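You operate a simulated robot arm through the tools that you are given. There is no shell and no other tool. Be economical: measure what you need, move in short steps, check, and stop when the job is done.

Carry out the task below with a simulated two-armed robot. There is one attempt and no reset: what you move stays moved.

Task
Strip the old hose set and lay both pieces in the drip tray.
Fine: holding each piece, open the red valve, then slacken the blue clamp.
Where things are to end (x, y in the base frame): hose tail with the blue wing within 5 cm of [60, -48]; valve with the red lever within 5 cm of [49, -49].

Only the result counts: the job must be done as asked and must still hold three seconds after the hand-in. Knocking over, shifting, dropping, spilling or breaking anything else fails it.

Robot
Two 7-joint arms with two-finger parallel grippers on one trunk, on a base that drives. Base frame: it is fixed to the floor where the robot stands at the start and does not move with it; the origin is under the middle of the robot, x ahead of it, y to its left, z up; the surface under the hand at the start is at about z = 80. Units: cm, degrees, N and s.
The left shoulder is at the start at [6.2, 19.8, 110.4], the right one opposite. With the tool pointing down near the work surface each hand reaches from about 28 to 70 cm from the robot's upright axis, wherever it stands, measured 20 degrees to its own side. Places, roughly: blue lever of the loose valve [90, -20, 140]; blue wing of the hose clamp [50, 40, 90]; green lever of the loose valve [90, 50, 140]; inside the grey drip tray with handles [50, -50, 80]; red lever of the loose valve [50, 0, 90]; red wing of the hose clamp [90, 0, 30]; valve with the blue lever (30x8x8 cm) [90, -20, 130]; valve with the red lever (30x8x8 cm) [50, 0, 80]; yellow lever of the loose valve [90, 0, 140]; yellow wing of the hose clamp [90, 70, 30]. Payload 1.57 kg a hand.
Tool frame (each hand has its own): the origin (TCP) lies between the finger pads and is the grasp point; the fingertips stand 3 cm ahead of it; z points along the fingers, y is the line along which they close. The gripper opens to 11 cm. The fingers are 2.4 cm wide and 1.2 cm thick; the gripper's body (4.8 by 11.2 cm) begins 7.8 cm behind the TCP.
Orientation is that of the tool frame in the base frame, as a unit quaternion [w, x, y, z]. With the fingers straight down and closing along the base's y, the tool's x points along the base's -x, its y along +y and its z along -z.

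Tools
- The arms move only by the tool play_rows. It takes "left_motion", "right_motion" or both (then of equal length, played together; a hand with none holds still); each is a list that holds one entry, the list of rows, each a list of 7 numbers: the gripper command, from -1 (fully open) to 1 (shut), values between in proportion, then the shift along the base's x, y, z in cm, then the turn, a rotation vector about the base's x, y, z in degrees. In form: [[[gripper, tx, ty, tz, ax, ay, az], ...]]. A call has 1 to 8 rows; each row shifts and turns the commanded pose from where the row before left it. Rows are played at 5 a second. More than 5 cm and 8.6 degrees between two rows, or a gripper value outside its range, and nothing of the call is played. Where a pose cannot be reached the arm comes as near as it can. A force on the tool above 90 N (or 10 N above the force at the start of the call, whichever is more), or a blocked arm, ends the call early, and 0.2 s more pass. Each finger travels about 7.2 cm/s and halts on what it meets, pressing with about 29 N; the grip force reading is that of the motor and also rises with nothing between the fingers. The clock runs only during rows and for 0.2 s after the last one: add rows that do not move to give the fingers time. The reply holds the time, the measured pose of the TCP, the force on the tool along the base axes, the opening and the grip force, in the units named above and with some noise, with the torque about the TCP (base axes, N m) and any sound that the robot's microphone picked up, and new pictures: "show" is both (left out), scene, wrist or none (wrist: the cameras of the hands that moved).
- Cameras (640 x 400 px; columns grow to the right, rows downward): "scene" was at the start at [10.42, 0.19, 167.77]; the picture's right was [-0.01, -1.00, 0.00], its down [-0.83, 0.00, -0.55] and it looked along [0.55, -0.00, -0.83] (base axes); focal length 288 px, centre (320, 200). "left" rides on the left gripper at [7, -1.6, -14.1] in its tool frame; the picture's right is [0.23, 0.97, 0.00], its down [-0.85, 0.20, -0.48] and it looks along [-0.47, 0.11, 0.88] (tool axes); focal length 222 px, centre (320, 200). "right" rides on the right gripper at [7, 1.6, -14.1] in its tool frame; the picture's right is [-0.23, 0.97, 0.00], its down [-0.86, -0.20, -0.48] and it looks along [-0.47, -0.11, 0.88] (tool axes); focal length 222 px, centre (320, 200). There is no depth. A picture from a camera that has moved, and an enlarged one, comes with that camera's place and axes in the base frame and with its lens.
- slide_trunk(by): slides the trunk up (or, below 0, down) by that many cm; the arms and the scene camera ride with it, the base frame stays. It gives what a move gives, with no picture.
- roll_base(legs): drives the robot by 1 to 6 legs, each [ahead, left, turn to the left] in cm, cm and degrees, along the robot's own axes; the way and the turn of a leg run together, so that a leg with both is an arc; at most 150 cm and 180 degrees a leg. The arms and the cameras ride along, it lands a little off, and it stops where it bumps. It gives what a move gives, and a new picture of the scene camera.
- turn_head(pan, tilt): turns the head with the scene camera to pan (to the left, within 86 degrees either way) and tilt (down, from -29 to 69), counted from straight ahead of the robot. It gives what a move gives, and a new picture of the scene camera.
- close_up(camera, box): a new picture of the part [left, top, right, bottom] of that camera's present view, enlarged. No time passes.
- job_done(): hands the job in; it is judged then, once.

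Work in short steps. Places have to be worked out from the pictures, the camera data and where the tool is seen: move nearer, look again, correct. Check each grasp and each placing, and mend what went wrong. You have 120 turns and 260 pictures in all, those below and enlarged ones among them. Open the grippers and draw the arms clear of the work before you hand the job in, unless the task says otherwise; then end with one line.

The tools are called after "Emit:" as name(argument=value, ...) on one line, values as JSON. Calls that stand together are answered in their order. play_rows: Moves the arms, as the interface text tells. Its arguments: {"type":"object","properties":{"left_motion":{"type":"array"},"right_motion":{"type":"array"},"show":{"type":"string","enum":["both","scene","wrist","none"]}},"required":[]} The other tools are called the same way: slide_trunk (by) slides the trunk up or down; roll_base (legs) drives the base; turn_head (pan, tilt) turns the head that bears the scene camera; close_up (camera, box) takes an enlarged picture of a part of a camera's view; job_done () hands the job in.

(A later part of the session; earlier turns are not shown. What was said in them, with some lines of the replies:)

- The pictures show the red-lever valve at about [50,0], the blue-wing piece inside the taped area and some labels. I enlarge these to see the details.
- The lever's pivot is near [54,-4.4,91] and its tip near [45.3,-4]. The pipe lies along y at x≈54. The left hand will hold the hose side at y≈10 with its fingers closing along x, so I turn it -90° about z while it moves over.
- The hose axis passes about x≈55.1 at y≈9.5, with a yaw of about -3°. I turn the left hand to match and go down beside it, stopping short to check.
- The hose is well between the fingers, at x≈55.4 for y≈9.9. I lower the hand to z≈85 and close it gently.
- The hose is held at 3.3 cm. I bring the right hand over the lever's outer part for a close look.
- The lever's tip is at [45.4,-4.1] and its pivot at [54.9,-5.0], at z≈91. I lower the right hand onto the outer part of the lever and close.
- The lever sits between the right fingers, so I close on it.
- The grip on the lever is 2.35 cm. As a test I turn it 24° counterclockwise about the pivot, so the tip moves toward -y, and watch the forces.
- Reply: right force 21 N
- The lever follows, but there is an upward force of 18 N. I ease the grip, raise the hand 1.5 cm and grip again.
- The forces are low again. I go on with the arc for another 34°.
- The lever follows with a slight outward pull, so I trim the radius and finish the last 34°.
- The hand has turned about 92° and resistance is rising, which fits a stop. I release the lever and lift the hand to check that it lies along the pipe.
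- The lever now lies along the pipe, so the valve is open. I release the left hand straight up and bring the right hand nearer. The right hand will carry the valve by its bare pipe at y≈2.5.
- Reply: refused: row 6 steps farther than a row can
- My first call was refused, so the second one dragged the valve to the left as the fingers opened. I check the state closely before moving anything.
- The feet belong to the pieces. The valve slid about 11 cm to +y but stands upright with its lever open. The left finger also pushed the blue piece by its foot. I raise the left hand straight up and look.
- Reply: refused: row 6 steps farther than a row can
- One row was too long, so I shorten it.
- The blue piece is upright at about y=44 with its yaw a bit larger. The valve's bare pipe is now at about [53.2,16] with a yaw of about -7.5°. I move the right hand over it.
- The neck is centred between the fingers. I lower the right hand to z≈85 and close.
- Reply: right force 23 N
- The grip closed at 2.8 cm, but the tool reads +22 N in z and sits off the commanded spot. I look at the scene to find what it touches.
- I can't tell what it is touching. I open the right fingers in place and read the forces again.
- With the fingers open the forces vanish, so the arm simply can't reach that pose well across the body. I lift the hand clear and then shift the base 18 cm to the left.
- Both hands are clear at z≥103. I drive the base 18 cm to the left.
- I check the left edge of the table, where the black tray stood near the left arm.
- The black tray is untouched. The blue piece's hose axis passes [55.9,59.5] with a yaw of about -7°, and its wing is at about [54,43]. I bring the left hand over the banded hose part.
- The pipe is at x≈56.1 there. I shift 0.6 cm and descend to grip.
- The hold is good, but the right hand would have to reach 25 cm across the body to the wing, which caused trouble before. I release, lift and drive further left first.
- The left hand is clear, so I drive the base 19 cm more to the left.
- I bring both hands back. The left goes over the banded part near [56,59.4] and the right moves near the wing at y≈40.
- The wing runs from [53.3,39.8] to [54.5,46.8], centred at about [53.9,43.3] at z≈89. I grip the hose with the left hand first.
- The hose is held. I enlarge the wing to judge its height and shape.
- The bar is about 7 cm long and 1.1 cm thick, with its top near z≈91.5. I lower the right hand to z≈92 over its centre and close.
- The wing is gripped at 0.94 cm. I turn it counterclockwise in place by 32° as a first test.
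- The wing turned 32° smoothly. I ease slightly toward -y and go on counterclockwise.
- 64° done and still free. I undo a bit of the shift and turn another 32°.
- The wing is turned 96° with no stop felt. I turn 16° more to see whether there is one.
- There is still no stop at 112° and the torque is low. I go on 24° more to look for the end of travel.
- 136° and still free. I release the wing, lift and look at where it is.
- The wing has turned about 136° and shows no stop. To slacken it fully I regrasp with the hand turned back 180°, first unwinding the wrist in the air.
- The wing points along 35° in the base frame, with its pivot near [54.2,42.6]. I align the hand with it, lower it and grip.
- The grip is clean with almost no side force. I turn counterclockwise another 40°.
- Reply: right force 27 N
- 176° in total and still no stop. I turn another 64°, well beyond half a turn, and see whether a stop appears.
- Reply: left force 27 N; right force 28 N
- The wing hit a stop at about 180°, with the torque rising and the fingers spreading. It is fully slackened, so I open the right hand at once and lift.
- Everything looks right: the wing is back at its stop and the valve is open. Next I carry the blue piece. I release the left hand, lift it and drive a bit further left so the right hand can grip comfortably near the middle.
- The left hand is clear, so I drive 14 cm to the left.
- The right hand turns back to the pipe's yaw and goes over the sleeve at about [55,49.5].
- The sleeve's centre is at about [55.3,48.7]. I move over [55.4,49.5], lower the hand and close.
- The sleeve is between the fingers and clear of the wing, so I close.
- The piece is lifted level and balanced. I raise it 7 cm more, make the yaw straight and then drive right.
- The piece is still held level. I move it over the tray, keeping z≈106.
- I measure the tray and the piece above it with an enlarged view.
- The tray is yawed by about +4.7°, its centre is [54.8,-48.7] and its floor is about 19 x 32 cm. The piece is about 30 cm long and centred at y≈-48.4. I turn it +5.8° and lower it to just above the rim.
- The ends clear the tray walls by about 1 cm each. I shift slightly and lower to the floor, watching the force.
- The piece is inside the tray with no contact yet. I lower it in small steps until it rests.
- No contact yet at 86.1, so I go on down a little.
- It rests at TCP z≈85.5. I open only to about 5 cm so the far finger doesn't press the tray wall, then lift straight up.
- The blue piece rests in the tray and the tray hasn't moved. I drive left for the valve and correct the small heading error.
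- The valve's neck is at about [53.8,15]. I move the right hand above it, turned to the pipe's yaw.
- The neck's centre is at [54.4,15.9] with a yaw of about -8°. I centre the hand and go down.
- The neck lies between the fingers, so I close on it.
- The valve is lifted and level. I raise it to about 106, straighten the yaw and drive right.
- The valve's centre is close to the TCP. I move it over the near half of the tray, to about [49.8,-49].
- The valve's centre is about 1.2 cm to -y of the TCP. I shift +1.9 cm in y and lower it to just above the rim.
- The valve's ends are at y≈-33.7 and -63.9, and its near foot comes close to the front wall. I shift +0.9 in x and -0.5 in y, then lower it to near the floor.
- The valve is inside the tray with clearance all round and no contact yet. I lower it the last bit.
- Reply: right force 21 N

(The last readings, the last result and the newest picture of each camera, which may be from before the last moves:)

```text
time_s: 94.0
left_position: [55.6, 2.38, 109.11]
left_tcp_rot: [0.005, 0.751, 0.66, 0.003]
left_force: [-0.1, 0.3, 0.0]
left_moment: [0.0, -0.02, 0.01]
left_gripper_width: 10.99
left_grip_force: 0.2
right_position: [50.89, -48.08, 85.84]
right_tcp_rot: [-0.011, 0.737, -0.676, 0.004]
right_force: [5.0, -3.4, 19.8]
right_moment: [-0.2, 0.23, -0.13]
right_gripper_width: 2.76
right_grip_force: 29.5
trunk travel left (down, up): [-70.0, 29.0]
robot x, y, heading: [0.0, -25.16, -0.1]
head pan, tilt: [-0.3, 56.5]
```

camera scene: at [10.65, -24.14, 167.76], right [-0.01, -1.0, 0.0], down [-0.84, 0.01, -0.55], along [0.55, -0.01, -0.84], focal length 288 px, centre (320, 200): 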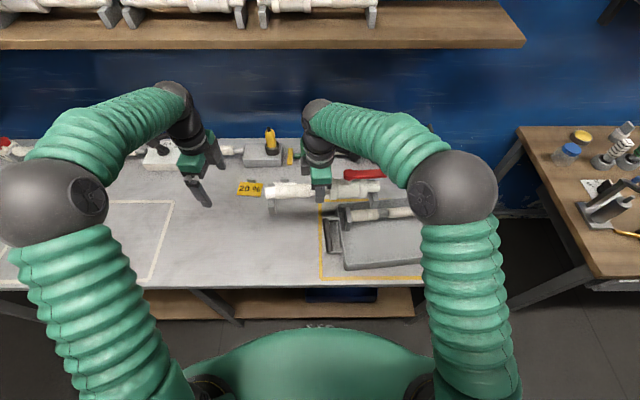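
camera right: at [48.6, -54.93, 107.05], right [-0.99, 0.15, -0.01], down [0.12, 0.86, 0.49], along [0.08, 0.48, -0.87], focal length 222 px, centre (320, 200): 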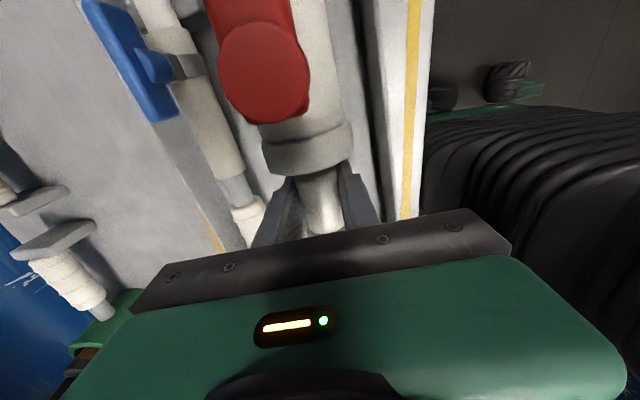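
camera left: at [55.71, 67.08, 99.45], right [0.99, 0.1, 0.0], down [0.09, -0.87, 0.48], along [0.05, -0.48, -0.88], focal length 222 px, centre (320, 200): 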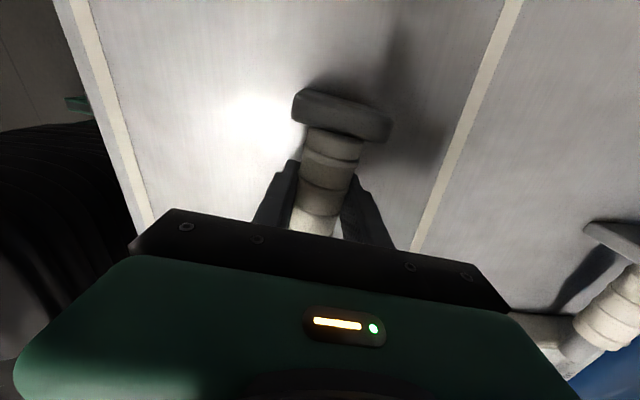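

It rests at TCP z≈85.8. I ease up, open to about 5 cm and lift straight out.

Emit:
play_rows(right_motion=[[[1, 0, 0, 0.2, 0, 0, 0], [0.3, 0, 0, 0, 0, 0, 0], [0.05, 0, 0, 0, 0, 0, 0], [0.05, 0, 0, 0, 0, 0, 0], [0.05, 0, 0, 2, 0, 0, 0], [0.05, 0, 0, 4, 0, 0, 0], [0.05, 0, 0, 5, 0, 0, 0], [0.05, 0, 0, 5, 0, 0, 0]]], show="scene")

Emit:
close_up(camera="scene", box=[310, 170, 470, 270])

```text
time_s: 95.8
left_position: [55.62, 2.42, 109.05]
left_tcp_rot: [0.004, 0.751, 0.66, 0.003]
left_force: [0.4, 0.2, 1.0]
left_moment: [-0.03, 0.0, 0.0]
left_gripper_width: 10.99
left_grip_force: 0.0
right_position: [50.89, -48.02, 102.05]
right_tcp_rot: [-0.01, 0.737, -0.675, 0.001]
right_force: [0.4, 0.2, 0.6]
right_moment: [0.0, -0.06, -0.02]
right_gripper_width: 5.23
right_grip_force: 0.1
trunk travel left (down, up): [-70.0, 29.0]
robot x, y, heading: [-0.13, -24.79, -0.5]
head pan, tilt: [-0.3, 56.5]
camera scene: at [10.34, -24.69, 167.77], right [-0.01, -1.0, 0.0], down [-0.83, 0.01, -0.55], along [0.55, -0.01, -0.83], focal length 288 px, centre (320, 200)
```

scene: 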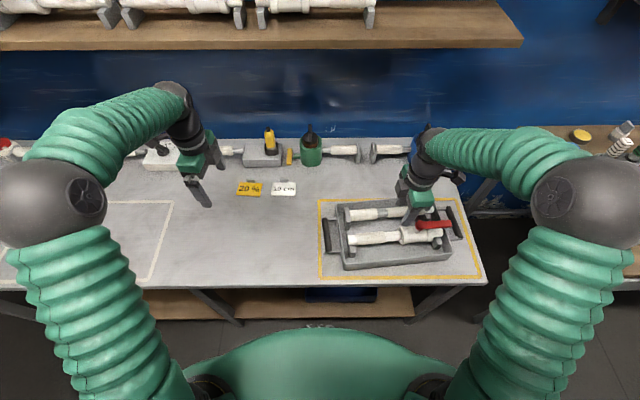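

```text
4.00 times, centred on (390, 220) of scene
camera zoom: at [10.34, -24.69, 167.77], right [-0.01, -1.0, 0.0], down [-0.83, 0.01, -0.55], along [0.55, -0.01, -0.83], focal length 1153 px, centre (40, 120)
```

zoom: 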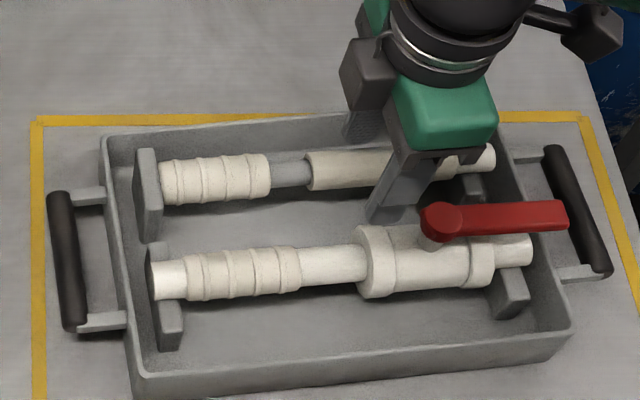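

Both pieces lie in the tray. I raise the right hand, draw it clear, open it fully and take a last look.

Emit:
play_rows(right_motion=[[[0.05, 0, 0, 5, 0, 0, 0], [-0.5, -2, 3, 3, 0, 0, 0], [-1, -3, 4, 0, 0, 0, 0], [-1, -3, 4, 0, 0, 0, 0], [-1, -3, 4, 0, 0, 0, 0], [-1, -2, 4, 0, 0, 0, 0], [-1, 0, 0, 0, 0, 0, 0]]], show="scene")

Emit:
close_up(camera="scene", box=[310, 170, 470, 270])

```text
time_s: 97.4
left_position: [55.83, 2.51, 108.94]
left_tcp_rot: [0.005, 0.751, 0.66, 0.002]
left_force: [-0.6, 0.1, 0.7]
left_moment: [-0.01, 0.02, 0.01]
left_gripper_width: 10.99
left_grip_force: 0.1
right_position: [38.31, -29.13, 109.76]
right_tcp_rot: [-0.008, 0.737, -0.676, 0.003]
right_force: [-0.1, 0.3, 0.0]
right_moment: [0.02, -0.01, 0.01]
right_gripper_width: 11.01
right_grip_force: 0.0
trunk travel left (down, up): [-70.0, 29.0]
robot x, y, heading: [0.11, -24.87, -0.4]
head pan, tilt: [-0.3, 56.5]
camera scene: at [10.54, -24.63, 167.76], right [-0.01, -1.0, 0.0], down [-0.83, 0.01, -0.55], along [0.55, -0.01, -0.83], focal length 288 px, centre (320, 200)
```

scene: 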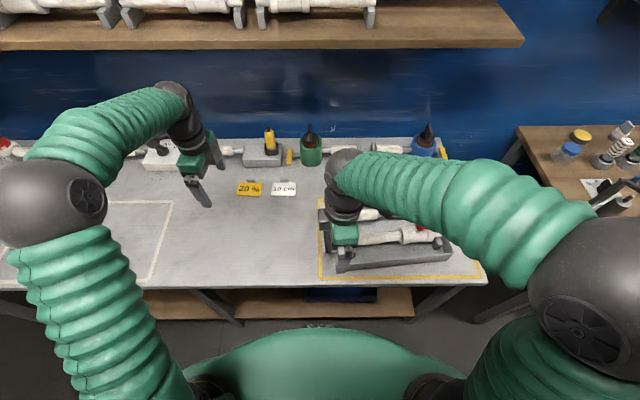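

```text
4.00 times, centred on (390, 220) of scene
camera zoom: at [10.54, -24.63, 167.76], right [-0.01, -1.0, 0.0], down [-0.83, 0.01, -0.55], along [0.55, -0.01, -0.83], focal length 1153 px, centre (40, 120)
```

zoom: 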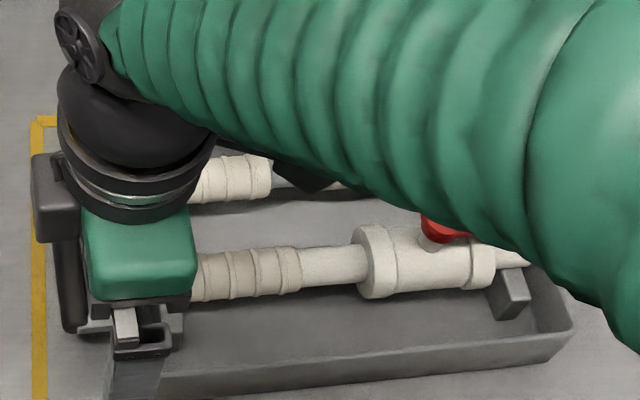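

The right arm still hangs over the tray's view at z≈110. I move the hand further left and up, then look once more.

Emit:
play_rows(right_motion=[[[-1, 0, 4, 2, 0, 0, 0], [-1, 0, 4, 2, 0, 0, 0], [-1, 0, 4, 2, 0, 0, 0], [-1, 0, 2, 2, 0, 0, 0], [-1, 0, 0, 0, 0, 0, 0]]], show="scene")

Emit:
close_up(camera="scene", box=[310, 170, 470, 270])

```text
time_s: 98.6
left_position: [55.7, 2.34, 109.0]
left_tcp_rot: [0.004, 0.751, 0.66, 0.003]
left_force: [0.3, 0.5, 0.4]
left_moment: [0.02, 0.01, -0.01]
left_gripper_width: 11.01
left_grip_force: 0.1
right_position: [37.92, -15.01, 118.12]
right_tcp_rot: [-0.009, 0.737, -0.675, 0.002]
right_force: [0.0, 0.0, -0.4]
right_moment: [0.02, 0.01, 0.01]
right_gripper_width: 11.01
right_grip_force: 0.1
trunk travel left (down, up): [-70.0, 29.0]
robot x, y, heading: [-0.05, -25.05, -0.2]
head pan, tilt: [-0.3, 56.5]
camera scene: at [10.44, -24.64, 167.77], right [-0.01, -1.0, 0.0], down [-0.83, 0.01, -0.55], along [0.55, -0.01, -0.83], focal length 288 px, centre (320, 200)
```

scene: 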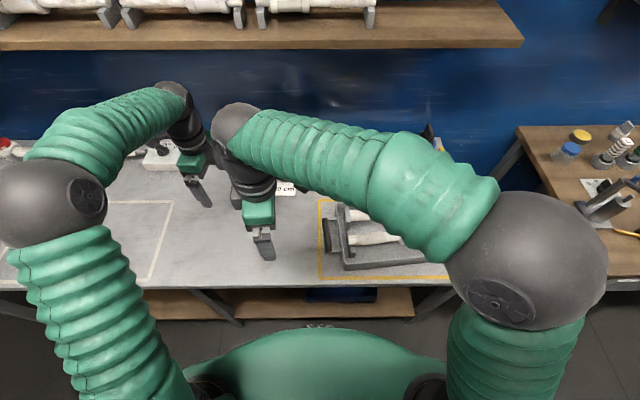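

```text
4.00 times, centred on (390, 220) of scene
camera zoom: at [10.44, -24.64, 167.77], right [-0.01, -1.0, 0.0], down [-0.83, 0.01, -0.55], along [0.55, -0.01, -0.83], focal length 1153 px, centre (40, 120)
```

zoom: 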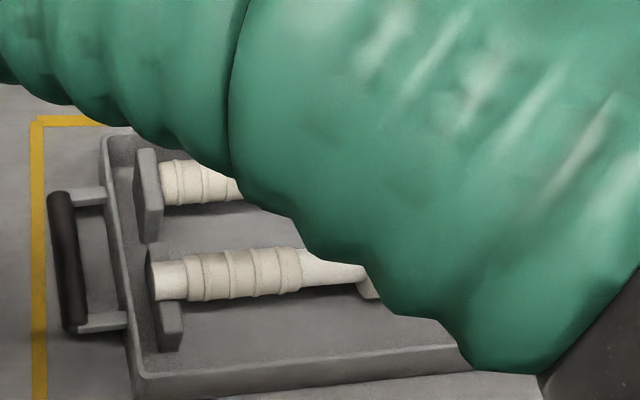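

Both pieces and the tray are undisturbed, the grippers are open and the arms are well above the work. I hand in.

Emit:
job_done()

```text
The job is handed in.
```

The valve (red lever turned about 90° to open) and the hose tail (blue wing turned about 180° to its stop) are both in the drip tray, at about [50.3, -49.3] and [59.7, -48.3]. Each was held while it was turned. In between, a mistimed move dragged the valve about 13 cm and pushed the hose tail about 7 cm across the bench; both stayed upright.
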